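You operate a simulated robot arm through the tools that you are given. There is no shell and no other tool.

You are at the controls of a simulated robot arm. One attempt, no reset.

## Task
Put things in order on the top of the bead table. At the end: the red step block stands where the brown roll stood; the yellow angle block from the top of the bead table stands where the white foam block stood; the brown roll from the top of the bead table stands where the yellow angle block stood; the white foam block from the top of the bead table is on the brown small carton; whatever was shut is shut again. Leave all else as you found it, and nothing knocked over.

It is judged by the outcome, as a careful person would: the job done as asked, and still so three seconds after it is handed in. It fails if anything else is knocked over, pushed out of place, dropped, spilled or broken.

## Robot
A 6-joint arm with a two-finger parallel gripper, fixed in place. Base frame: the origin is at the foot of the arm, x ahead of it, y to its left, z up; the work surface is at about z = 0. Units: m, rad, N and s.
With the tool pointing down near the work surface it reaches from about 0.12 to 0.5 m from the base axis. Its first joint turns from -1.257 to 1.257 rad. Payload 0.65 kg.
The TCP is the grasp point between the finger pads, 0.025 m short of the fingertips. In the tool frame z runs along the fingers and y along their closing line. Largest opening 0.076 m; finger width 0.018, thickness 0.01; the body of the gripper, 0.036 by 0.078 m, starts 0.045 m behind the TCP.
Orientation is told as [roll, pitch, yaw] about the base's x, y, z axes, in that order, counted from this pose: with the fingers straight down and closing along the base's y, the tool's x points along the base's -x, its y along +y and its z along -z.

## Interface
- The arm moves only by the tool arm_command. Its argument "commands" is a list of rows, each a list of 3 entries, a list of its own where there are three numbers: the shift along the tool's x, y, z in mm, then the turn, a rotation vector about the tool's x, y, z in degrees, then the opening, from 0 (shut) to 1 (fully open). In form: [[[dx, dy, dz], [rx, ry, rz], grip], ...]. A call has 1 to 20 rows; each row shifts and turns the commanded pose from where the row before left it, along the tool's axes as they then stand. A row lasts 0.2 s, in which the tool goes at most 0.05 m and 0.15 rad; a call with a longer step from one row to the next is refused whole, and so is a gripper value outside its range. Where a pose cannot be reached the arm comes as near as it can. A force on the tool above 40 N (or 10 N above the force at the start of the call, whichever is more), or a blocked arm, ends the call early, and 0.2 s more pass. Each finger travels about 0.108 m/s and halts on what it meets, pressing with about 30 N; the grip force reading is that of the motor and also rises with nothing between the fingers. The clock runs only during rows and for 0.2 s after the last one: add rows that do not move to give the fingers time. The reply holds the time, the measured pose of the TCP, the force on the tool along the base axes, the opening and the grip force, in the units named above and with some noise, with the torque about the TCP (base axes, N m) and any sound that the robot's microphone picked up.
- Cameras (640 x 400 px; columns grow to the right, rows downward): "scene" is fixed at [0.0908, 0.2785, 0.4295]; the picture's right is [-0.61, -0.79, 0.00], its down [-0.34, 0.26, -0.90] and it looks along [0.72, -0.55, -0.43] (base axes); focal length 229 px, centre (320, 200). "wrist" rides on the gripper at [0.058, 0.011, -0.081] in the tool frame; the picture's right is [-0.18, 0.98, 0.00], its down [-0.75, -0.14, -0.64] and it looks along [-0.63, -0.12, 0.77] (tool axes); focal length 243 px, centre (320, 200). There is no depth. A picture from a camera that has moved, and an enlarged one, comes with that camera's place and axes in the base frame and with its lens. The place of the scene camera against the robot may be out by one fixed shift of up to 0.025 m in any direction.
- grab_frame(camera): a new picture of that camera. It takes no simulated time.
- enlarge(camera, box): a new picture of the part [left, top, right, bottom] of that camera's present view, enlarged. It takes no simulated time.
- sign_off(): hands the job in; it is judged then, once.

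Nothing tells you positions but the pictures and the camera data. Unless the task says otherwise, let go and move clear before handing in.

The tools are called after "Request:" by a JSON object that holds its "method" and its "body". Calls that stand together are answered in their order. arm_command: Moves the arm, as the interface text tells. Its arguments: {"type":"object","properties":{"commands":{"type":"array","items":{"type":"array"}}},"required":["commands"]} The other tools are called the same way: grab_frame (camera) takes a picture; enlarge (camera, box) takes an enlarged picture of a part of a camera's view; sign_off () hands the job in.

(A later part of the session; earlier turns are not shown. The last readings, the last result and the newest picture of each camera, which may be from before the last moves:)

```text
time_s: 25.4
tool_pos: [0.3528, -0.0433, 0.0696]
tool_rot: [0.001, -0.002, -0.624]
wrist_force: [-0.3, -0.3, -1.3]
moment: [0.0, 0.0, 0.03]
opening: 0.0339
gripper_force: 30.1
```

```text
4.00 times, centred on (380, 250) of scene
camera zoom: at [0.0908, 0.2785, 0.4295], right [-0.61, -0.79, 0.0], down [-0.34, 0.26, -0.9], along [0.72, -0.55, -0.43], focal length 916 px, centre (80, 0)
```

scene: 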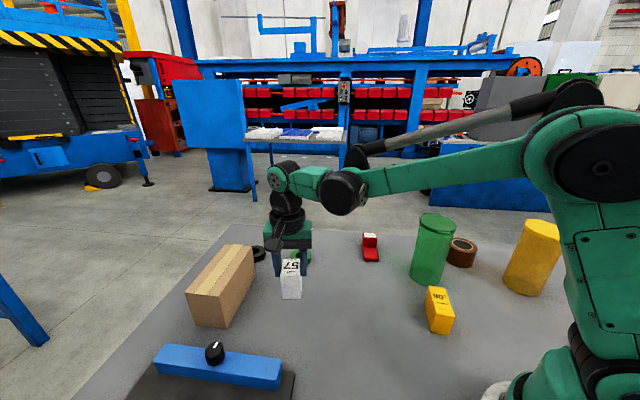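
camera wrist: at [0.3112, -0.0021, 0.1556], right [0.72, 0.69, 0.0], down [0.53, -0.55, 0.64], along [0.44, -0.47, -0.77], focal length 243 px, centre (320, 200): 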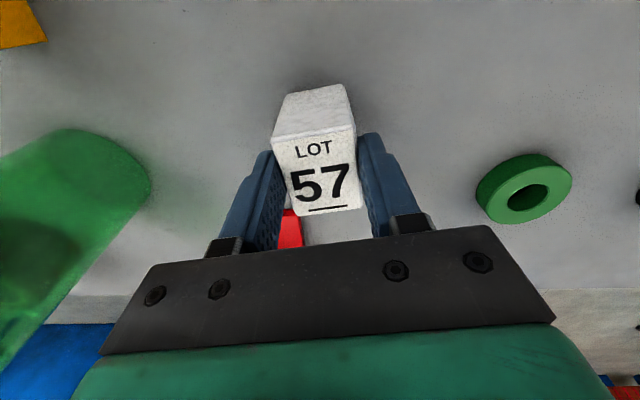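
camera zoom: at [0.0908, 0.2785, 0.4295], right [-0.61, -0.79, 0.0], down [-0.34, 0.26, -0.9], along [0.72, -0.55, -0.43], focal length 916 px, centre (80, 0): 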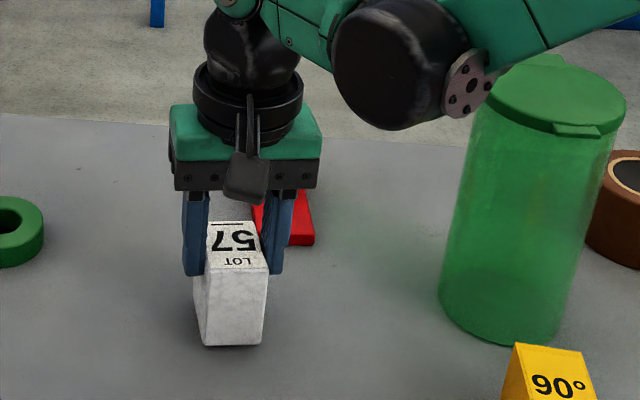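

Request:
{"method": "arm_command", "body": {"commands": [[[0, 0, 1], [0, 0, 0], 0.3], [[0, 0, 1], [0, 0, 0], 0.3], [[0, 0, 0], [0, 0, 0], 0.3]]}}

Request:
{"method": "enlarge", "body": {"camera": "scene", "box": [300, 200, 460, 300]}}

```text
time_s: 26.2
tool_pos: [0.3533, -0.043, 0.0669]
tool_rot: [0.0, -0.002, -0.626]
wrist_force: [-0.1, -0.5, -1.3]
moment: [0.0, -0.01, -0.04]
opening: 0.034
gripper_force: 29.9
```

```text
4.00 times, centred on (380, 250) of scene
camera zoom: at [0.0908, 0.2785, 0.4295], right [-0.61, -0.79, 0.0], down [-0.34, 0.26, -0.9], along [0.72, -0.55, -0.43], focal length 916 px, centre (80, 0)
```

zoom: 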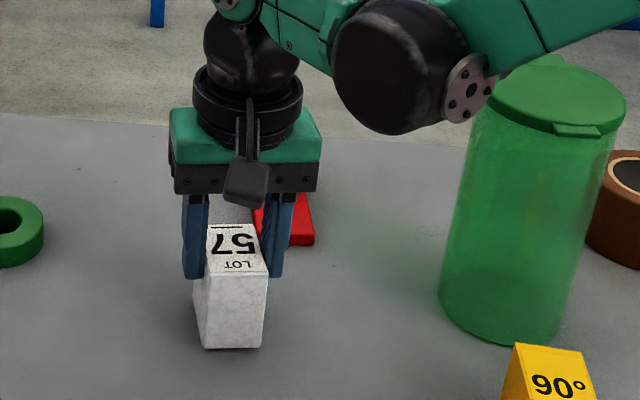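

Request:
{"method": "arm_command", "body": {"commands": [[[0, 0, 1], [0, 0, 0], 0.3], [[0, 0, 0], [0, 0, 0], 0.3]]}}

Request:
{"method": "arm_command", "body": {"commands": [[[0, 0, 1], [0, 0, 0], 0.3], [[0, 0, 0], [0, 0, 0], 0.3]]}}

Request:
{"method": "enlarge", "body": {"camera": "scene", "box": [300, 200, 460, 300]}}

```text
time_s: 26.8
tool_pos: [0.3518, -0.0429, 0.0673]
tool_rot: [0.0, -0.002, -0.625]
wrist_force: [-1.0, 0.7, 0.2]
moment: [0.02, -0.02, 0.01]
opening: 0.0341
gripper_force: 30.5
```

```text
time_s: 27.4
tool_pos: [0.3529, -0.0428, 0.067]
tool_rot: [-0.001, 0.0, -0.624]
wrist_force: [-2.1, 0.9, 15.7]
moment: [-0.02, 0.04, 0.01]
opening: 0.0341
gripper_force: 29.8
```

```text
4.00 times, centred on (380, 250) of scene
camera zoom: at [0.0908, 0.2785, 0.4295], right [-0.61, -0.79, 0.0], down [-0.34, 0.26, -0.9], along [0.72, -0.55, -0.43], focal length 916 px, centre (80, 0)
```

zoom: 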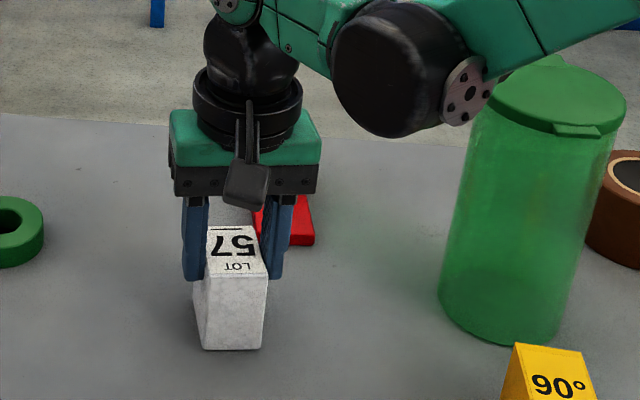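

Contact is confirmed by a 15.7 N upward force, so I'm releasing and rising straight up.

Request:
{"method": "arm_command", "body": {"commands": [[[0, 0, -1], [0, 0, 0], 0.3], [[0, 0, 0], [0, 0, 0], 0.8], [[0, 0, 0], [0, 0, 0], 0.8], [[0, 0, -20], [0, 0, 0], 0.8], [[0, 0, -40], [0, 0, 0], 0.8], [[0, 0, -30], [0, 0, 0], 0.8], [[0, 0, 0], [0, 0, 0], 0.8]]}}

Request:
{"method": "grab_frame", "body": {"camera": "wrist"}}

Request:
{"method": "grab_frame", "body": {"camera": "scene"}}

```text
time_s: 29.0
tool_pos: [0.3522, -0.0427, 0.1548]
tool_rot: [0.0, -0.003, -0.626]
wrist_force: [-0.2, 0.0, 0.1]
moment: [0.06, -0.02, 0.0]
opening: 0.0606
gripper_force: 0.1
```

```text
taken
camera wrist: at [0.3109, 0.0002, 0.2364], right [0.72, 0.69, 0.0], down [0.53, -0.55, 0.64], along [0.44, -0.47, -0.77], focal length 243 px, centre (320, 200)
```

wrist: 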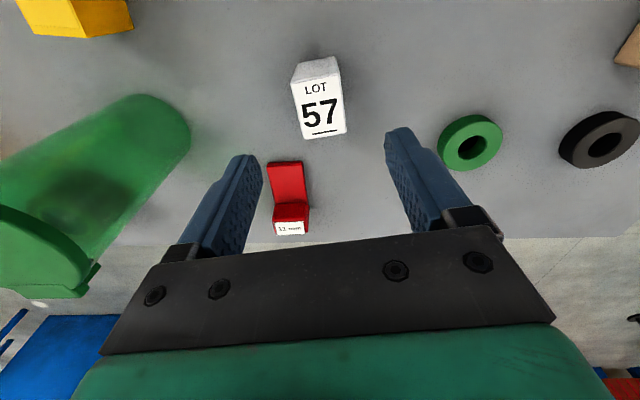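

```text
taken
```

scene: 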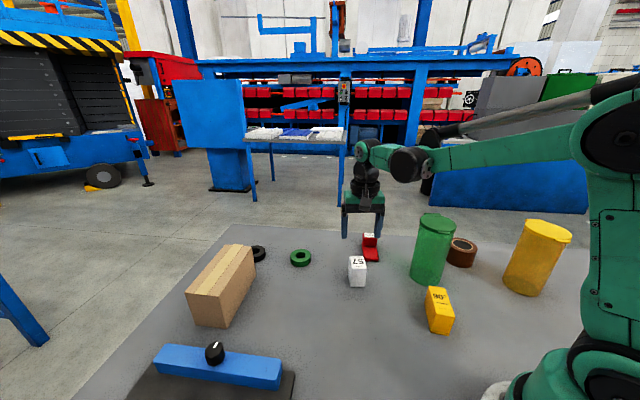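

The white block is back on its spot and the other objects are undisturbed. To pull the carton back I need to reach its far side. I'll turn the gripper so the fingers line up with the carton's long axis, tilt it outward, and use both fingers as a rake on the far top edge.

Request:
{"method": "arm_command", "body": {"commands": [[[31.5, 21.3, -11.2], [0, 0, 0], 0.65], [[31.5, 21.3, -11.2], [0, 0, 0], 0.65], [[31.5, 21.3, -11.2], [0, 0, 0], 0.65], [[31.5, 21.3, -11.2], [0, 0, 0], 0.65], [[0, 0, 0], [0, 0, -8.38], 0.65], [[0, 0, 0], [0, 0, -8.38], 0.65], [[0, 0, 0], [0, 0, -8.38], 0.65], [[0, 0, 0], [0, 0, -8.38], 0.65], [[0, 0, 0], [0, 0, -8.38], 0.65], [[0, 0, 0], [0, 0, -8.38], 0.65], [[0, 0, 0], [0, 0, -8.38], 0.65], [[0, 0, 0], [0, 0, -8.38], 0.65], [[0, 0, 0], [0, 0, -8.38], 0.65], [[0, 0, 0], [0, 0, -8.38], 0.65], [[0, 0, 0], [0, 0, -8.38], 0.65], [[0, 0, 0], [0, 0, 0], 0.65]]}}

Request:
{"method": "grab_frame", "body": {"camera": "wrist"}}

Request:
{"method": "grab_frame", "body": {"camera": "scene"}}

```text
time_s: 32.4
tool_pos: [0.3017, 0.0996, 0.2027]
tool_rot: [-0.002, -0.001, 0.985]
wrist_force: [0.7, -1.0, -0.6]
moment: [-0.03, 0.01, -0.01]
opening: 0.0494
gripper_force: 0.1
```

```text
taken
camera wrist: at [0.2589, 0.0566, 0.2823], right [-0.72, 0.7, 0.0], down [0.53, 0.55, 0.64], along [0.45, 0.46, -0.77], focal length 243 px, centre (320, 200)
```

wrist: 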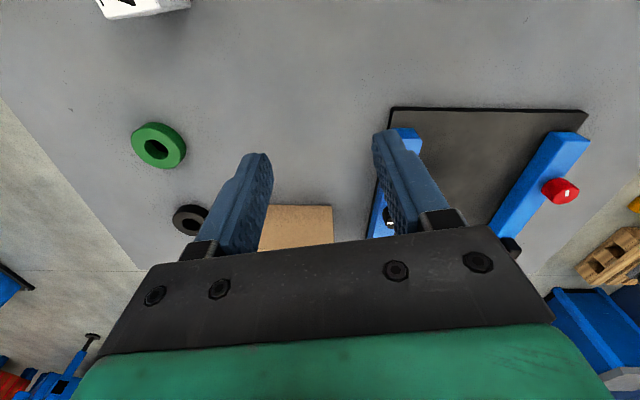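

```text
taken
```

scene: 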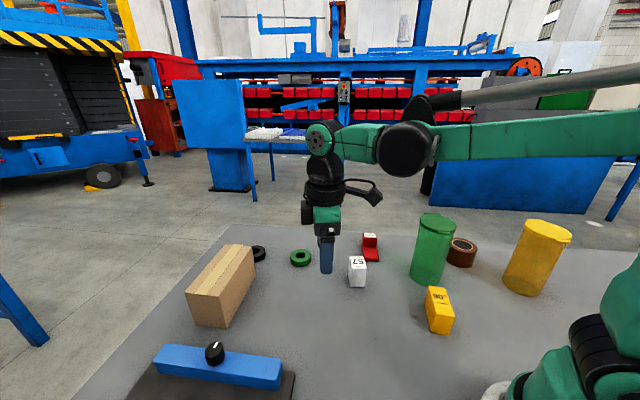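

The fingers are now lined up with the carton's original long axis. Next I'll tilt the tool 45° outward, pivoting about the TCP.

Request:
{"method": "arm_command", "body": {"commands": [[[0, 0, 0], [0, -7.5, 0], 0.65], [[0, 0, 0], [0, -7.5, 0], 0.65], [[0, 0, 0], [0, -7.5, 0], 0.65], [[0, 0, 0], [0, -7.5, 0], 0.65], [[0, 0, 0], [0, -7.5, 0], 0.65], [[0, 0, 0], [0, -7.5, 0], 0.65], [[0, 0, 0], [0, 0, 0], 0.65]]}}

Request:
{"method": "grab_frame", "body": {"camera": "wrist"}}

Request:
{"method": "grab_frame", "body": {"camera": "scene"}}

```text
time_s: 34.0
tool_pos: [0.3, 0.0998, 0.2028]
tool_rot: [-0.002, -0.785, 0.983]
wrist_force: [-0.6, 0.4, -0.2]
moment: [-0.02, -0.01, 0.01]
opening: 0.0496
gripper_force: 0.0
```

```text
taken
camera wrist: at [0.2369, 0.0233, 0.2173], right [-0.75, 0.65, 0.13], down [0.16, -0.01, 0.99], along [0.65, 0.76, -0.09], focal length 243 px, centre (320, 200)
```

wrist: 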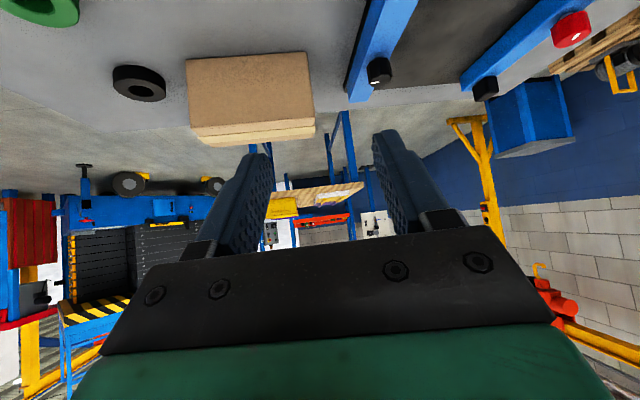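

```text
taken
```

scene: 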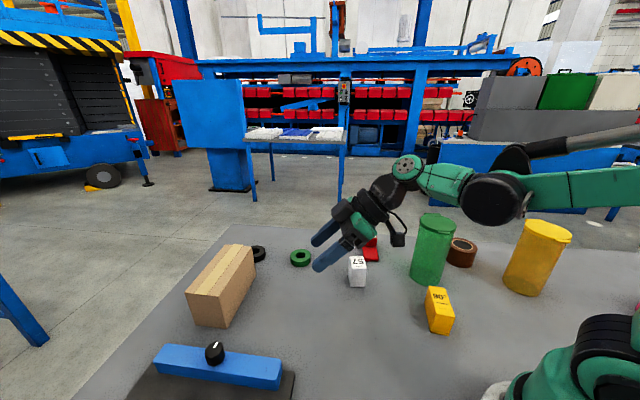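

The tilt matches what I planned. I'll move over the carton to just beyond its far edge, staying above its top.

Request:
{"method": "arm_command", "body": {"commands": [[[-26.5, -20.2, 26.5], [0, 0, 0], 0.65], [[-26.5, -20.2, 26.5], [0, 0, 0], 0.65], [[-26.5, -20.2, 26.5], [0, 0, 0], 0.65], [[-26.5, -20.2, 26.5], [0, 0, 0], 0.65], [[0, 0, 0], [0, 0, 0], 0.65]]}}

Request:
{"method": "grab_frame", "body": {"camera": "wrist"}}

Request:
{"method": "grab_frame", "body": {"camera": "scene"}}

```text
time_s: 35.2
tool_pos: [0.4507, 0.1796, 0.2018]
tool_rot: [-0.002, -0.786, 0.983]
wrist_force: [-0.3, -0.5, 0.3]
moment: [-0.02, 0.02, 0.03]
opening: 0.0494
gripper_force: 0.0
```

```text
taken
camera wrist: at [0.3872, 0.1022, 0.2185], right [-0.75, 0.65, 0.13], down [0.16, -0.01, 0.99], along [0.65, 0.76, -0.09], focal length 243 px, centre (320, 200)
```

wrist: 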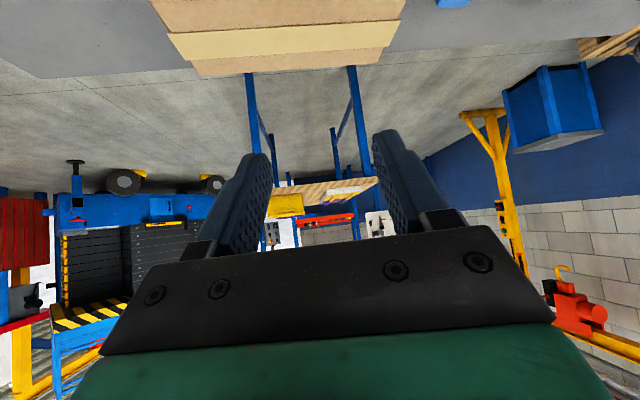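

```text
taken
```

scene: 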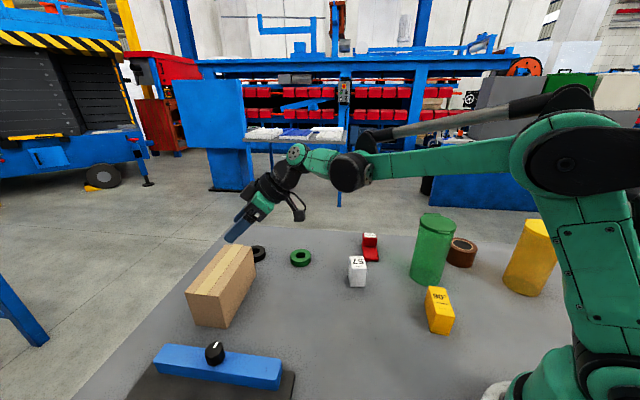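

Request:
{"method": "enlarge", "body": {"camera": "wrist", "box": [130, 0, 430, 100]}}

Request:
{"method": "enlarge", "body": {"camera": "scene", "box": [150, 180, 320, 340]}}

```text
2.13 times, centred on (280, 50) of wrist
camera zoom: at [0.3872, 0.1022, 0.2185], right [-0.75, 0.65, 0.13], down [0.16, -0.01, 0.99], along [0.65, 0.76, -0.09], focal length 518 px, centre (405, 520)
```

zoom: 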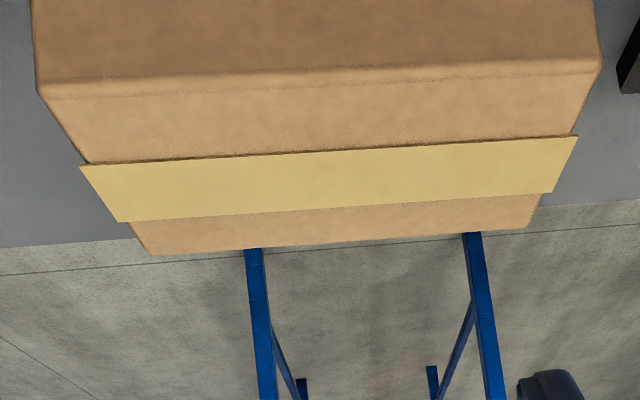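

```text
2.50 times, centred on (235, 260) of scene
camera zoom: at [0.0908, 0.2785, 0.4295], right [-0.61, -0.79, 0.0], down [-0.34, 0.26, -0.9], along [0.72, -0.55, -0.43], focal length 572 px, centre (532, 50)
```

zoom: 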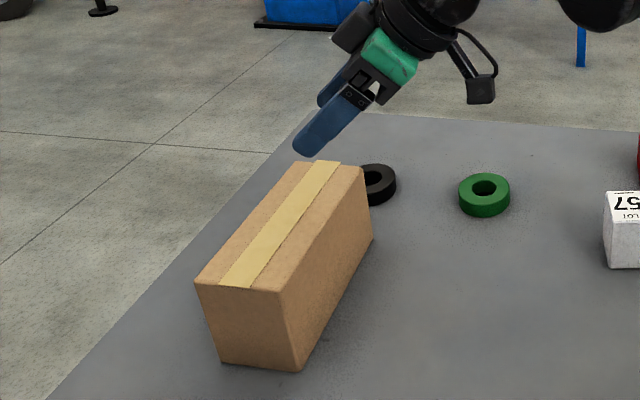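

The carton's far top edge runs from about n = 0.506 at the near end to 0.476 at the far end, in its original axes, and should be at 0.467 all along. I'll extend past it now, still above the top.

Request:
{"method": "arm_command", "body": {"commands": [[[-12, 0, 32.2], [0, 0, 0], 0.65], [[-12, 0, 32.2], [0, 0, 0], 0.65], [[-12, 0, 32.2], [0, 0, 0], 0.65], [[-12, 0, 32.2], [0, 0, 0], 0.65], [[0, 0, 0], [0, 0, 0], 0.65]]}}

Request:
{"method": "enlarge", "body": {"camera": "scene", "box": [150, 180, 320, 340]}}

Request:
{"method": "grab_frame", "body": {"camera": "wrist"}}

```text
time_s: 36.4
tool_pos: [0.5214, 0.2848, 0.1452]
tool_rot: [-0.003, -0.786, 0.985]
wrist_force: [-0.1, 0.6, -0.5]
moment: [0.02, -0.01, -0.01]
opening: 0.0495
gripper_force: 0.2
```

```text
2.50 times, centred on (235, 260) of scene
camera zoom: at [0.0908, 0.2785, 0.4295], right [-0.61, -0.79, 0.0], down [-0.34, 0.26, -0.9], along [0.72, -0.55, -0.43], focal length 572 px, centre (532, 50)
```

zoom: 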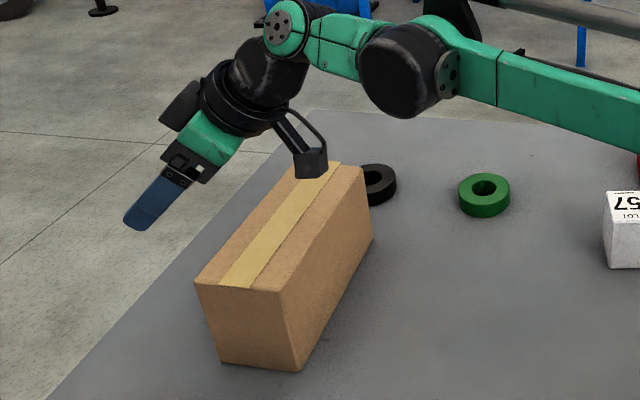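

```text
taken
camera wrist: at [0.4568, 0.2093, 0.1613], right [-0.75, 0.65, 0.13], down [0.16, -0.01, 0.99], along [0.65, 0.76, -0.09], focal length 243 px, centre (320, 200)
```

wrist: 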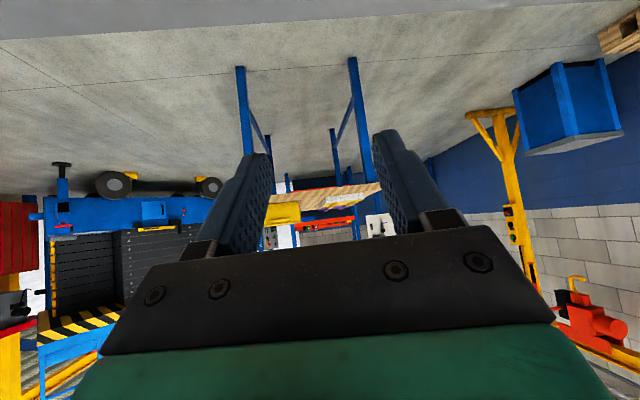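

The fingers are beyond the far edge. The wrist camera box will pass just above the carton's top, so I'll come down only to z ≈ 0.101, which leaves about 15 mm clear.

Request:
{"method": "arm_command", "body": {"commands": [[[10.4, 0, 10.4], [0, 0, 0], 0.65], [[10.4, 0, 10.4], [0, 0, 0], 0.65], [[10.4, 0, 10.4], [0, 0, 0], 0.65], [[0, 0, 0], [0, 0, 0], 0.65]]}}

Request:
{"method": "enlarge", "body": {"camera": "scene", "box": [150, 180, 320, 340]}}

Request:
{"method": "grab_frame", "body": {"camera": "scene"}}

```text
time_s: 37.4
tool_pos: [0.5186, 0.2856, 0.1004]
tool_rot: [-0.003, -0.784, 0.985]
wrist_force: [-0.4, 0.3, 0.4]
moment: [0.0, 0.0, 0.03]
opening: 0.0494
gripper_force: 0.1
```

```text
2.50 times, centred on (235, 260) of scene
camera zoom: at [0.0908, 0.2785, 0.4295], right [-0.61, -0.79, 0.0], down [-0.34, 0.26, -0.9], along [0.72, -0.55, -0.43], focal length 572 px, centre (532, 50)
```

zoom: 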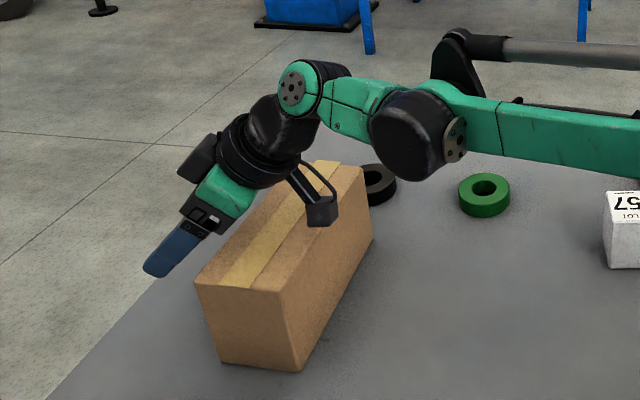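

```text
taken
```

scene: 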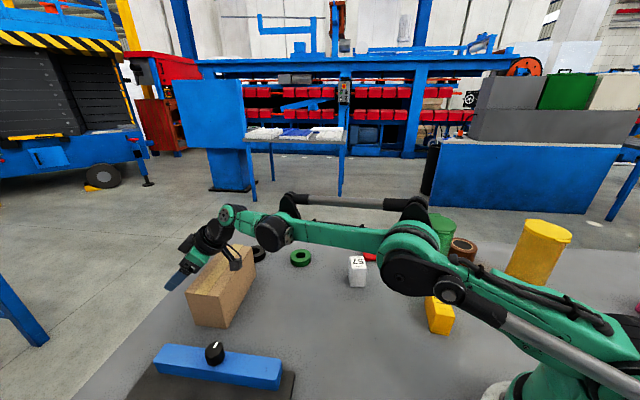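

Everything is clear and the arm is still elbow-up. I'll start raking the carton back slowly, 5 mm per row.

Request:
{"method": "arm_command", "body": {"commands": [[[3.54, 0, -3.54], [0, 0, 0], 0.65], [[3.54, 0, -3.54], [0, 0, 0], 0.65], [[3.54, 0, -3.54], [0, 0, 0], 0.65], [[3.54, 0, -3.54], [0, 0, 0], 0.65], [[3.54, 0, -3.54], [0, 0, 0], 0.65], [[3.54, 0, -3.54], [0, 0, 0], 0.65], [[0, 0, 0], [0, 0, 0], 0.65]]}}

Request:
{"method": "enlarge", "body": {"camera": "scene", "box": [150, 180, 320, 340]}}

```text
time_s: 39.0
tool_pos: [0.503, 0.2592, 0.1001]
tool_rot: [-0.001, -0.787, 0.984]
wrist_force: [0.1, 1.5, 1.5]
moment: [0.04, 0.05, -0.04]
opening: 0.0494
gripper_force: 0.3
```

```text
2.50 times, centred on (235, 260) of scene
camera zoom: at [0.0908, 0.2784, 0.4295], right [-0.61, -0.79, 0.0], down [-0.34, 0.26, -0.9], along [0.72, -0.55, -0.43], focal length 572 px, centre (532, 50)
```

zoom: 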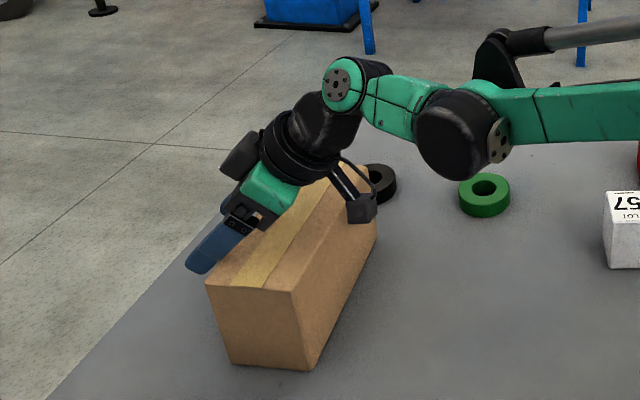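

The carton slides back smoothly with very little force. I'll continue in steps.

Request:
{"method": "arm_command", "body": {"commands": [[[3.54, 0, -3.54], [0, 0, 0], 0.65], [[3.54, 0, -3.54], [0, 0, 0], 0.65], [[3.54, 0, -3.54], [0, 0, 0], 0.65], [[3.54, 0, -3.54], [0, 0, 0], 0.65], [[0, 0, 0], [0, 0, 0], 0.65]]}}

Request:
{"method": "enlarge", "body": {"camera": "scene", "box": [150, 180, 320, 340]}}

Request:
{"method": "enlarge", "body": {"camera": "scene", "box": [190, 220, 320, 335]}}

```text
time_s: 40.2
tool_pos: [0.4926, 0.2431, 0.1006]
tool_rot: [-0.002, -0.783, 0.984]
wrist_force: [0.8, 1.8, 2.4]
moment: [0.08, 0.04, -0.05]
opening: 0.0496
gripper_force: 0.3
```

```text
2.50 times, centred on (235, 260) of scene
camera zoom: at [0.0908, 0.2784, 0.4295], right [-0.61, -0.79, 0.0], down [-0.34, 0.26, -0.9], along [0.72, -0.55, -0.43], focal length 572 px, centre (532, 50)
```

zoom: 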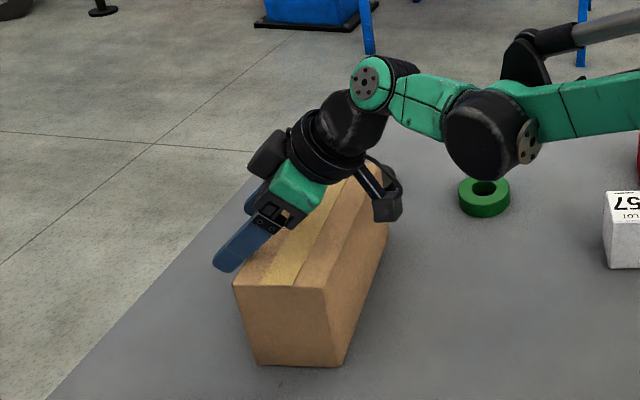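

```text
3.48 times, centred on (255, 278) of scene
camera zoom: at [0.0908, 0.2784, 0.4295], right [-0.61, -0.79, 0.0], down [-0.34, 0.26, -0.9], along [0.72, -0.55, -0.43], focal length 797 px, centre (546, -70)
```

zoom: 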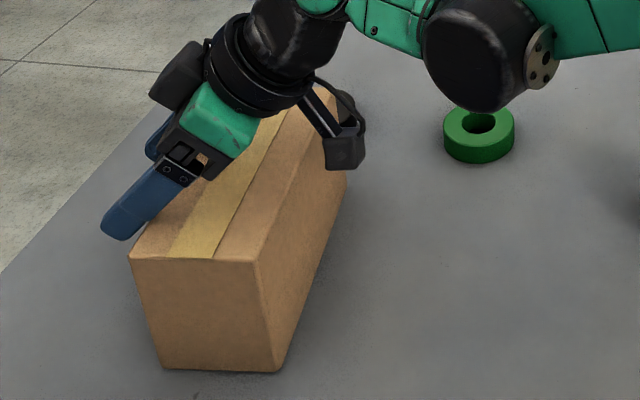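

About 10 mm remains. I'll make two more small steps and compare with the original picture.

Request:
{"method": "arm_command", "body": {"commands": [[[2.83, 0, -2.83], [0, 0, 0], 0.65], [[2.83, 0, -2.83], [0, 0, 0], 0.65], [[0, 0, 0], [0, 0, 0], 0.65]]}}

Request:
{"method": "enlarge", "body": {"camera": "scene", "box": [190, 220, 320, 335]}}

```text
time_s: 41.0
tool_pos: [0.489, 0.2371, 0.1006]
tool_rot: [-0.003, -0.785, 0.984]
wrist_force: [0.7, 2.2, 3.7]
moment: [0.12, 0.07, -0.05]
opening: 0.0493
gripper_force: 0.7
```

```text
3.48 times, centred on (255, 278) of scene
camera zoom: at [0.0908, 0.2784, 0.4295], right [-0.61, -0.79, 0.0], down [-0.34, 0.26, -0.9], along [0.72, -0.55, -0.43], focal length 797 px, centre (546, -70)
```

zoom: 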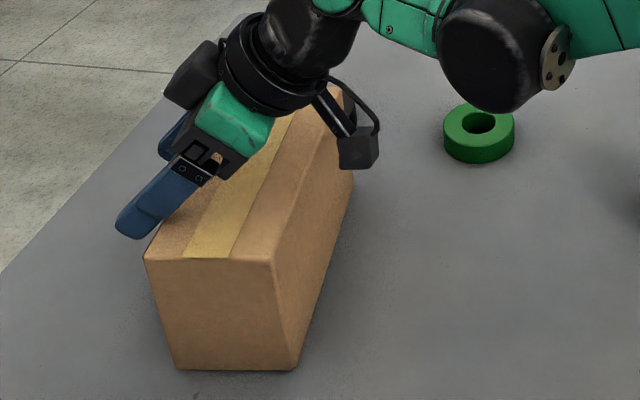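

Request:
{"method": "enlarge", "body": {"camera": "scene", "box": [230, 220, 310, 340]}}

Request:
{"method": "grab_frame", "body": {"camera": "wrist"}}

```text
3.33 times, centred on (270, 280) of scene
camera zoom: at [0.0908, 0.2784, 0.4295], right [-0.61, -0.79, 0.0], down [-0.34, 0.26, -0.9], along [0.72, -0.55, -0.43], focal length 763 px, centre (487, -67)
```

zoom: 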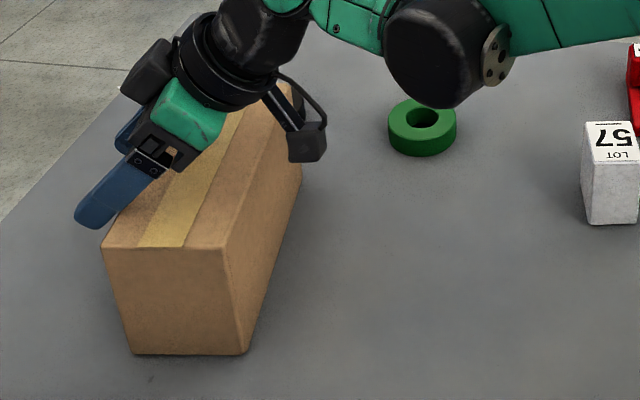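

```text
taken
camera wrist: at [0.4246, 0.1599, 0.1166], right [-0.75, 0.65, 0.13], down [0.16, -0.01, 0.99], along [0.65, 0.76, -0.09], focal length 243 px, centre (320, 200)
```

wrist: 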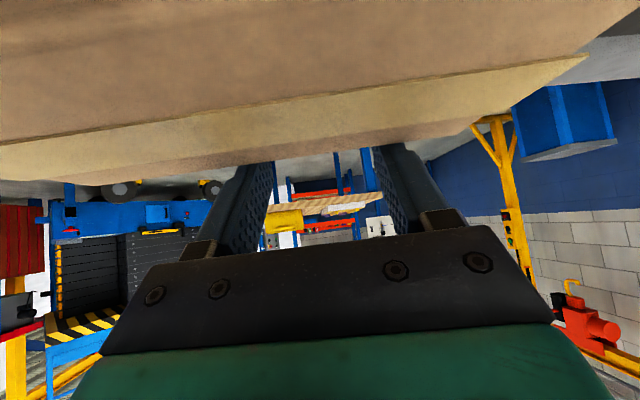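

The near end is nearly right, but the carton still needs about 5° of turn, with its far end about 9 mm too far in. I'll lift off, come back over to the base side with the fingers closed, and gently push the far end outward on the near face.

Request:
{"method": "arm_command", "body": {"commands": [[[-2.83, 0, 2.83], [0, 0, 0], 0.65], [[-21.2, 0, -21.2], [0, 0, 0], 0.65], [[-21.2, 0, -21.2], [0, 0, 0], 0.65], [[21.9, -15.75, -21.9], [0, 0, 0], 0], [[21.9, -15.75, -21.9], [0, 0, 0], 0], [[21.9, -15.75, -21.9], [0, 0, 0], 0], [[21.9, -15.75, -21.9], [0, 0, 0], 0], [[0, 0, 0], [0, 0, 0], 0]]}}

Request:
{"method": "enlarge", "body": {"camera": "scene", "box": [190, 220, 320, 335]}}

Request:
{"method": "grab_frame", "body": {"camera": "wrist"}}

```text
time_s: 42.8
tool_pos: [0.4738, 0.101, 0.1607]
tool_rot: [-0.002, -0.786, 0.984]
wrist_force: [0.6, 0.0, -0.5]
moment: [-0.02, 0.01, 0.0]
opening: 0.0001
gripper_force: 23.7
```

```text
3.48 times, centred on (255, 278) of scene
camera zoom: at [0.0908, 0.2784, 0.4295], right [-0.61, -0.79, 0.0], down [-0.34, 0.26, -0.9], along [0.72, -0.55, -0.43], focal length 797 px, centre (546, -70)
```

zoom: 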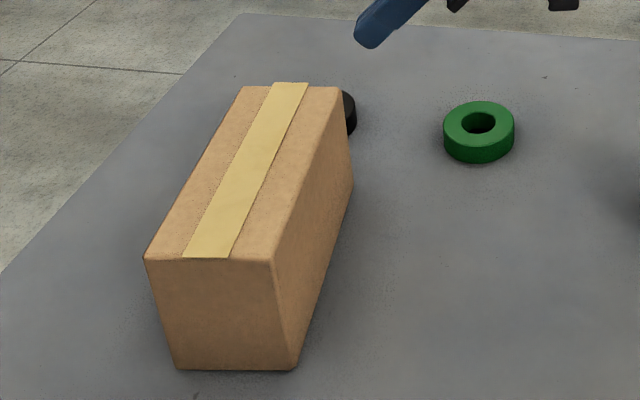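

```text
taken
camera wrist: at [0.4097, 0.0247, 0.1767], right [-0.75, 0.65, 0.13], down [0.16, -0.01, 0.99], along [0.65, 0.76, -0.09], focal length 243 px, centre (320, 200)
```

wrist: 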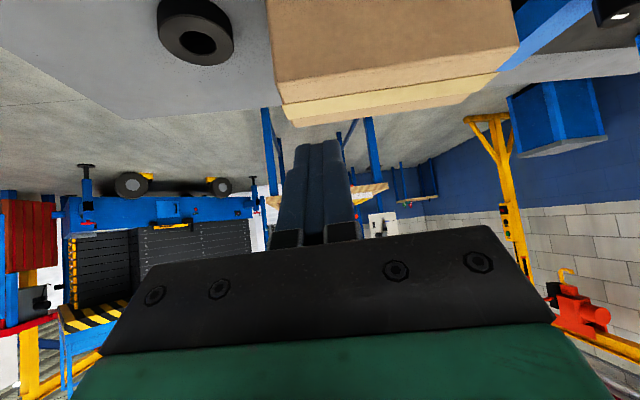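

Now the carton is fully visible: the far end needs about 10 mm outward and the near end is nearly in place. I'll lower the closed fingers on the base side near the far end.

Request:
{"method": "arm_command", "body": {"commands": [[[20.1, 0, 20.1], [0, 0, 0], 0], [[20.1, 0, 20.1], [0, 0, 0], 0], [[20.1, 0, 20.1], [0, 0, 0], 0], [[20.1, 0, 20.1], [0, 0, 0], 0], [[0, 0, 0], [0, 0, 0], 0]]}}

Request:
{"method": "grab_frame", "body": {"camera": "scene"}}

Request:
{"method": "enlarge", "body": {"camera": "scene", "box": [190, 220, 320, 335]}}

```text
time_s: 44.0
tool_pos: [0.4751, 0.1007, 0.0451]
tool_rot: [-0.001, -0.785, 0.984]
wrist_force: [0.0, 0.0, 0.0]
moment: [0.0, -0.01, 0.0]
opening: 0.0001
gripper_force: 23.5
```

```text
taken
```

scene: 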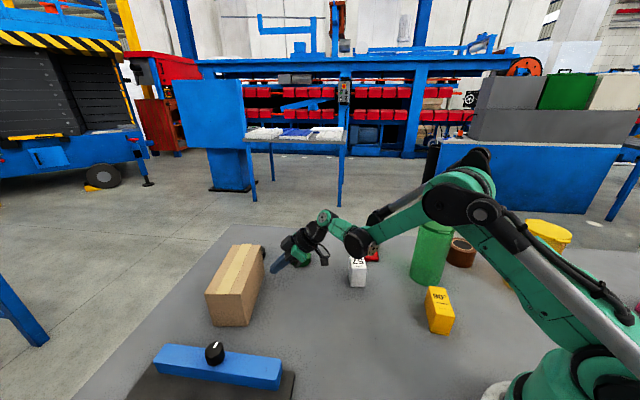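

```text
3.48 times, centred on (255, 278) of scene
camera zoom: at [0.0908, 0.2785, 0.4295], right [-0.61, -0.79, 0.0], down [-0.34, 0.26, -0.9], along [0.72, -0.55, -0.43], focal length 797 px, centre (546, -70)
```

zoom: 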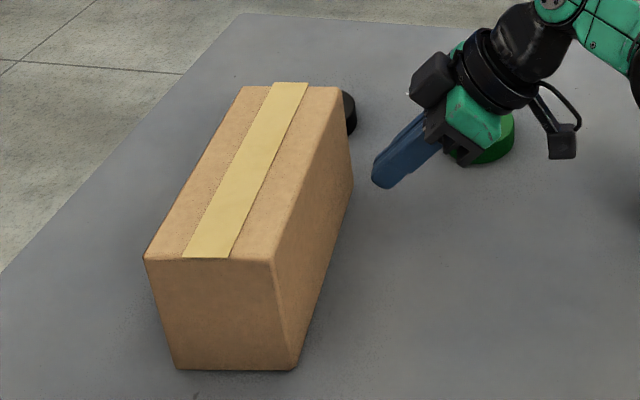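

Request:
{"method": "arm_command", "body": {"commands": [[[-3.54, 0, 3.54], [0, 0, 0], 0], [[-3.54, 0, 3.54], [0, 0, 0], 0], [[-3.54, 0, 3.54], [0, 0, 0], 0], [[-3.54, 0, 3.54], [0, 0, 0], 0], [[0, 0, 0], [0, 0, 0], 0]]}}

Request:
{"method": "enlarge", "body": {"camera": "scene", "box": [190, 220, 320, 335]}}

```text
time_s: 45.2
tool_pos: [0.486, 0.1169, 0.0465]
tool_rot: [-0.004, -0.785, 0.985]
wrist_force: [0.6, 0.8, 1.0]
moment: [-0.01, 0.03, 0.02]
opening: 0.0
gripper_force: 23.7
```

```text
3.48 times, centred on (255, 278) of scene
camera zoom: at [0.0908, 0.2785, 0.4295], right [-0.61, -0.79, 0.0], down [-0.34, 0.26, -0.9], along [0.72, -0.55, -0.43], focal length 797 px, centre (546, -70)
```

zoom: 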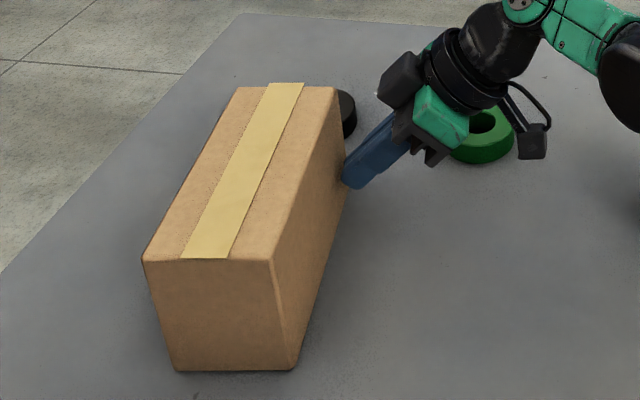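

Request:
{"method": "arm_command", "body": {"commands": [[[-2.1, 0, 2.1], [0, 0, 0], 0], [[0, 0, 0], [0, 0, 0], 0]]}}

Request:
{"method": "enlarge", "body": {"camera": "scene", "box": [190, 220, 320, 335]}}

```text
time_s: 45.8
tool_pos: [0.4869, 0.1215, 0.0475]
tool_rot: [-0.003, -0.786, 0.983]
wrist_force: [-0.6, 0.2, 0.8]
moment: [-0.03, 0.0, -0.02]
opening: 0.0001
gripper_force: 23.3
```

```text
3.48 times, centred on (255, 278) of scene
camera zoom: at [0.0908, 0.2785, 0.4295], right [-0.61, -0.79, 0.0], down [-0.34, 0.26, -0.9], along [0.72, -0.55, -0.43], focal length 797 px, centre (546, -70)
```

zoom: 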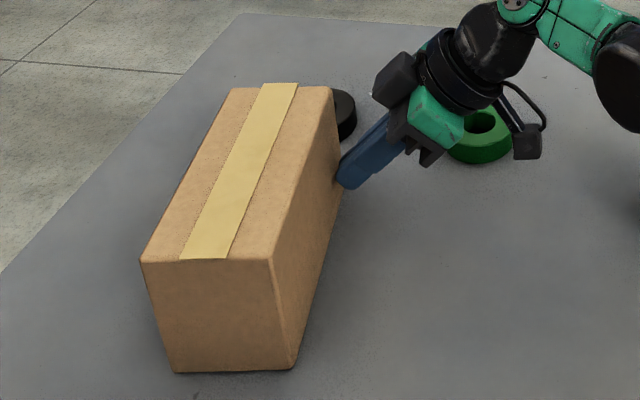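

The carton now matches the original picture to within about 2–3 mm. I'll back away, return the tool to straight down, and check from the same wrist pose I used before it was disturbed.

Request:
{"method": "arm_command", "body": {"commands": [[[14.1, 0, -14.1], [0, 0, 0], 0], [[-21.2, 0, -21.2], [0, 0, 0], 0], [[-21.2, 0, -21.2], [0, 0, 0], 0], [[-21.2, 0, -21.2], [0, 0, 0], 0.3], [[-21.2, 0, -21.2], [0, 0, 0], 0.6], [[26.5, 30, -26.5], [0, 0, 0], 0.8], [[26.5, 30, -26.5], [0, 0, 0], 0.8], [[26.5, 30, -26.5], [0, 0, 0], 0.8], [[26.5, 30, -26.5], [0, 0, 0], 0.8], [[0, 0, 0], [0, 7.5, 0], 0.8], [[0, 0, 0], [0, 7.5, 0], 0.8], [[0, 0, 0], [0, 7.5, 0], 0.8], [[0, 0, 0], [0, 7.5, 0], 0.8], [[0, 0, 0], [0, 7.5, 0], 0.8], [[0, 0, 0], [0, 7.5, 0], 0.8], [[0, 0, 0], [0, 0, 0], 0.8]]}}

Request:
{"method": "enlarge", "body": {"camera": "scene", "box": [190, 220, 320, 335]}}

Request:
{"method": "grab_frame", "body": {"camera": "scene"}}

```text
time_s: 49.2
tool_pos: [0.2936, 0.0462, 0.166]
tool_rot: [-0.002, 0.002, 0.982]
wrist_force: [0.7, -0.3, 1.2]
moment: [-0.03, 0.02, 0.0]
opening: 0.061
gripper_force: 0.0
```

```text
3.48 times, centred on (255, 278) of scene
camera zoom: at [0.0908, 0.2785, 0.4295], right [-0.61, -0.79, 0.0], down [-0.34, 0.26, -0.9], along [0.72, -0.55, -0.43], focal length 797 px, centre (546, -70)
```

zoom: 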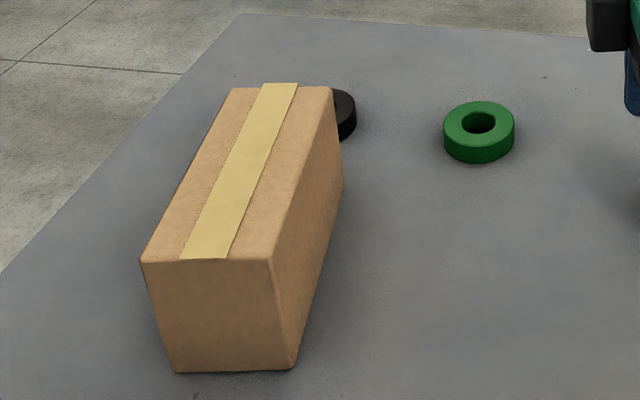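

```text
taken
```

scene: 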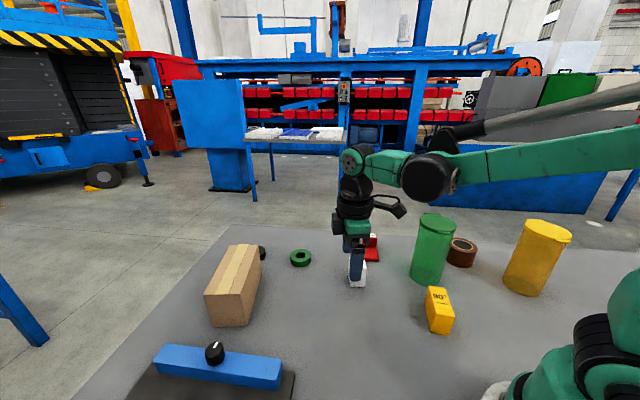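

Request:
{"method": "enlarge", "body": {"camera": "scene", "box": [80, 220, 360, 395]}}

Request:
{"method": "arm_command", "body": {"commands": [[[0, 0, 0], [0, 0, 8.38], 0.8], [[0, 0, 0], [0, 0, 8.38], 0.8], [[0, 0, 0], [0, 0, 8.38], 0.8], [[0, 0, 0], [0, 0, 8.38], 0.8], [[0, 0, 0], [0, 0, 8.38], 0.8], [[0, 0, 0], [0, 0, 8.38], 0.8], [[0, 0, 0], [0, 0, 8.38], 0.8], [[0, 0, 0], [0, 0, 8.38], 0.8], [[0, 0, 0], [0, 0, 8.38], 0.8], [[0, 0, 0], [0, 0, 8.38], 0.8], [[0, 0, 0], [0, 0, 8.38], 0.8], [[0, 0, 0], [0, 0, 0], 0.8]]}}

```text
2.29 times, centred on (220, 308) of scene
camera zoom: at [0.0908, 0.2785, 0.4295], right [-0.61, -0.79, 0.0], down [-0.34, 0.26, -0.9], along [0.72, -0.55, -0.43], focal length 524 px, centre (549, -46)
```

zoom: 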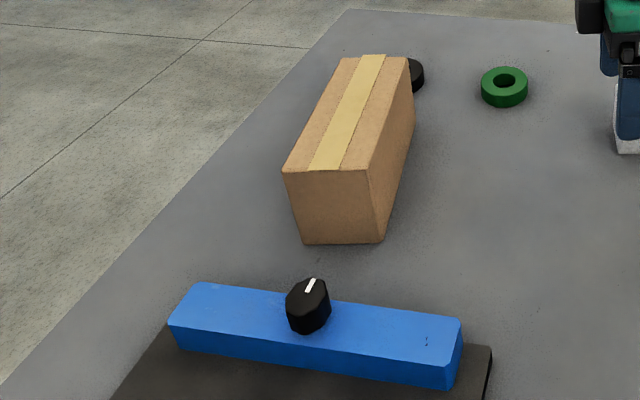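

```text
time_s: 51.8
tool_pos: [0.2939, 0.0449, 0.166]
tool_rot: [0.001, -0.004, -0.627]
wrist_force: [-1.6, 0.1, 0.1]
moment: [-0.01, 0.02, -0.01]
opening: 0.0608
gripper_force: 0.1
```

The scene view matches the original within about a pixel. I'll confirm from the earlier reference pose with the wrist camera.

Request:
{"method": "arm_command", "body": {"commands": [[[-1.6, 36, 6.5], [0, 0, 0], 0.8], [[-1.6, 36, 6.5], [0, 0, 0], 0.8], [[-1.6, 36, 6.5], [0, 0, 0], 0.8], [[0, 0, 0], [0, 0, 0], 0.8], [[0, 0, 0], [0, 0, 0], 0.8]]}}

Request:
{"method": "enlarge", "body": {"camera": "wrist", "box": [400, 0, 640, 150]}}

```text
time_s: 53.0
tool_pos: [0.3594, 0.1325, 0.1445]
tool_rot: [-0.003, 0.0, -0.625]
wrist_force: [-0.8, 0.4, 0.2]
moment: [0.0, -0.04, 0.0]
opening: 0.0607
gripper_force: 0.0
```

```text
2.67 times, centred on (520, 75) of wrist
camera zoom: at [0.3186, 0.1738, 0.226], right [0.72, 0.69, 0.0], down [0.53, -0.55, 0.64], along [0.44, -0.47, -0.77], focal length 647 px, centre (-213, 533)
```

zoom: 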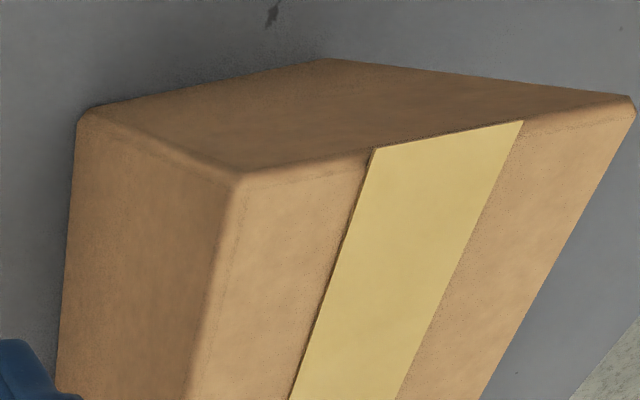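

The carton is within about 2 mm and 2° of its original pose, which is good. Next I'll go back over the white block for a proper grasp, closing for longer and checking that it's held before lifting.

Request:
{"method": "arm_command", "body": {"commands": [[[-24.3, -36.6, 0], [0, 0, 0], 0.8], [[-24.3, -36.6, 0], [0, 0, 0], 0.8], [[-24.3, -36.6, 0], [0, 0, 0], 0.8], [[-24.3, -36.6, 0], [0, 0, 0], 0.8], [[0, 0, 0], [0, 0, 0], 0.8], [[0, 0, 0], [0, 0, 0], 0.8]]}}

Request:
{"method": "enlarge", "body": {"camera": "wrist", "box": [260, 40, 380, 160]}}

```text
time_s: 54.4
tool_pos: [0.3533, -0.0454, 0.1464]
tool_rot: [0.0, -0.002, -0.625]
wrist_force: [0.2, 1.2, -0.1]
moment: [-0.02, 0.03, 0.02]
opening: 0.0605
gripper_force: 0.0
```

```text
3.33 times, centred on (320, 100) of wrist
camera zoom: at [0.3119, -0.0035, 0.2277], right [0.72, 0.69, 0.0], down [0.53, -0.55, 0.64], along [0.44, -0.47, -0.77], focal length 809 px, centre (320, 533)
```

zoom: 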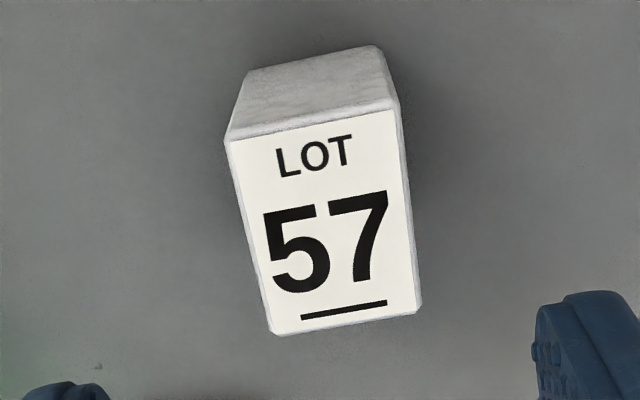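

The block is centred. I'll descend, close with plenty of dwell time, and check before lifting.

Request:
{"method": "arm_command", "body": {"commands": [[[-1, 1.5, 35], [0, 0, 0], 0.8], [[0, 0, 35], [0, 0, 0], 0.8], [[0, 0, 28], [0, 0, 0], 0.8], [[0, 0, 14], [0, 0, 0], 0.8], [[0, 0, 0], [0, 0, 0], 0.8], [[0, 0, 0], [0, 0, 0], 0.2], [[0, 0, 0], [0, 0, 0], 0.2], [[0, 0, 0], [0, 0, 0], 0.2], [[0, 0, 0], [0, 0, 0], 0.2], [[0, 0, 0], [0, 0, 0], 0.2], [[0, 0, 0], [0, 0, 0], 0.2]]}}

Request:
{"method": "grab_frame", "body": {"camera": "wrist"}}

```text
time_s: 56.8
tool_pos: [0.3556, -0.0442, 0.0331]
tool_rot: [0.001, -0.001, -0.624]
wrist_force: [0.2, 0.3, 0.4]
moment: [0.01, 0.01, -0.01]
opening: 0.0346
gripper_force: 30.2
```

```text
taken
camera wrist: at [0.3142, -0.0024, 0.1152], right [0.72, 0.69, 0.0], down [0.53, -0.55, 0.64], along [0.44, -0.47, -0.77], focal length 243 px, centre (320, 200)
```

wrist: 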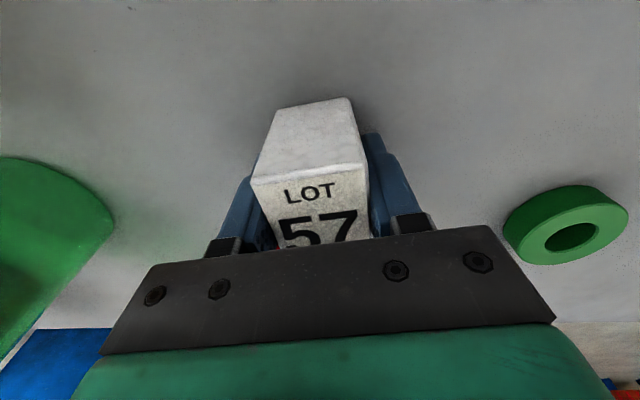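

Request:
{"method": "arm_command", "body": {"commands": [[[0, 0, -5], [0, 0, 0], 0], [[0, 0, -5], [0, 0, 0], 0], [[0, 0, 0], [0, 0, 0], 0], [[0, 0, 0], [0, 0, 0], 0]]}}

Request:
{"method": "grab_frame", "body": {"camera": "wrist"}}

Request:
{"method": "enlarge", "body": {"camera": "scene", "box": [300, 200, 460, 300]}}

```text
time_s: 57.8
tool_pos: [0.3558, -0.0457, 0.0449]
tool_rot: [0.0, -0.002, -0.624]
wrist_force: [-0.3, 0.3, 0.1]
moment: [-0.01, -0.04, 0.02]
opening: 0.0341
gripper_force: 30.2
```

```text
taken
camera wrist: at [0.3141, -0.003, 0.1252], right [0.72, 0.69, 0.0], down [0.53, -0.55, 0.64], along [0.44, -0.47, -0.77], focal length 243 px, centre (320, 200)
```

wrist: 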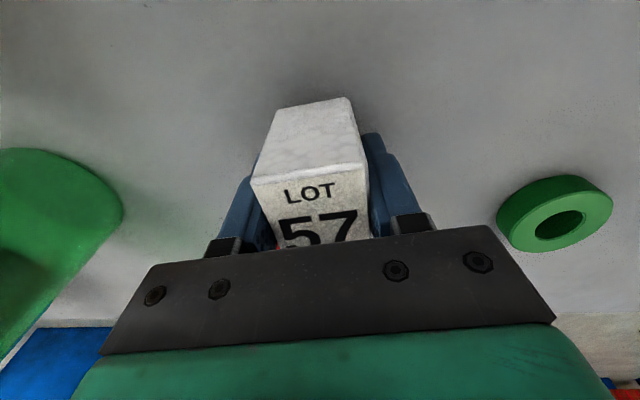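

```text
4.00 times, centred on (380, 250) of scene
camera zoom: at [0.0908, 0.2785, 0.4295], right [-0.61, -0.79, 0.0], down [-0.34, 0.26, -0.9], along [0.72, -0.55, -0.43], focal length 916 px, centre (80, 0)
```

zoom: 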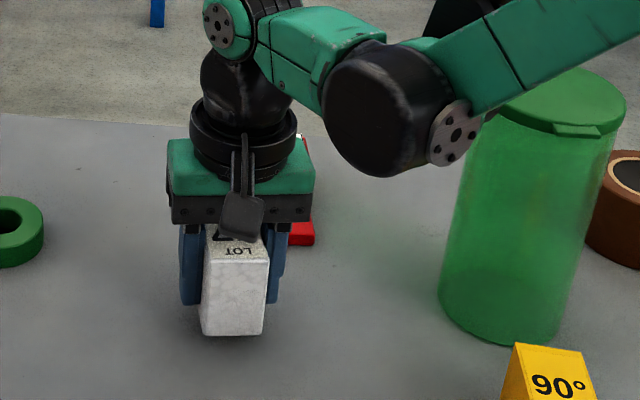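

This time the block rises with the gripper, its bottom 33 mm below the TCP. I'll raise it to a safe height and carry it to the reference pose.

Request:
{"method": "arm_command", "body": {"commands": [[[0, 0, -30], [0, 0, 0], 0], [[0, 0, -35], [0, 0, 0], 0], [[0, 0, -40], [0, 0, 0], 0], [[25.3, 36.5, 0], [0, 0, 0], 0], [[25.3, 36.5, 0], [0, 0, 0], 0], [[25.3, 36.5, 0], [0, 0, 0], 0], [[25.3, 36.5, 0], [0, 0, 0], 0], [[0, 0, 0], [0, 0, 0], 0], [[0, 0, 0], [0, 0, 0], 0]]}}

Request:
{"method": "grab_frame", "body": {"camera": "wrist"}}

Request:
{"method": "grab_frame", "body": {"camera": "scene"}}

```text
time_s: 59.8
tool_pos: [0.3586, 0.1306, 0.1498]
tool_rot: [-0.001, -0.002, -0.624]
wrist_force: [-0.2, -0.6, -0.9]
moment: [-0.01, -0.04, -0.01]
opening: 0.0343
gripper_force: 30.0
```

```text
taken
camera wrist: at [0.3165, 0.173, 0.2303], right [0.72, 0.69, 0.0], down [0.53, -0.55, 0.64], along [0.44, -0.47, -0.77], focal length 243 px, centre (320, 200)
```

wrist: 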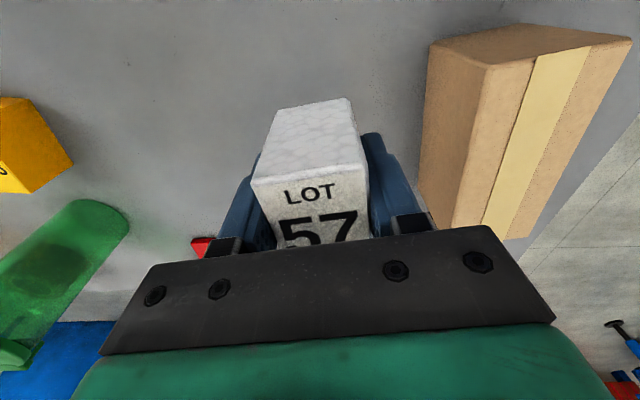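

```text
taken
```

scene: 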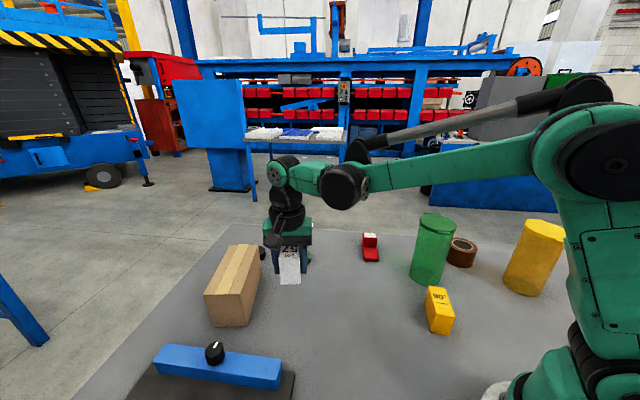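

Request:
{"method": "enlarge", "body": {"camera": "wrist", "box": [400, 0, 640, 150]}}

```text
2.67 times, centred on (520, 75) of wrist
camera zoom: at [0.3165, 0.173, 0.2303], right [0.72, 0.69, 0.0], down [0.53, -0.55, 0.64], along [0.44, -0.47, -0.77], focal length 647 px, centre (-213, 533)
```

zoom: 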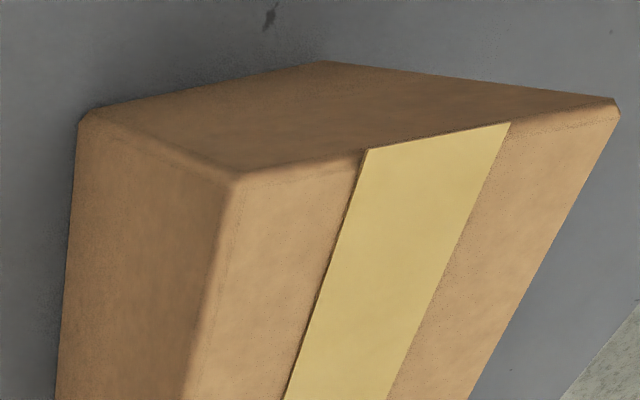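

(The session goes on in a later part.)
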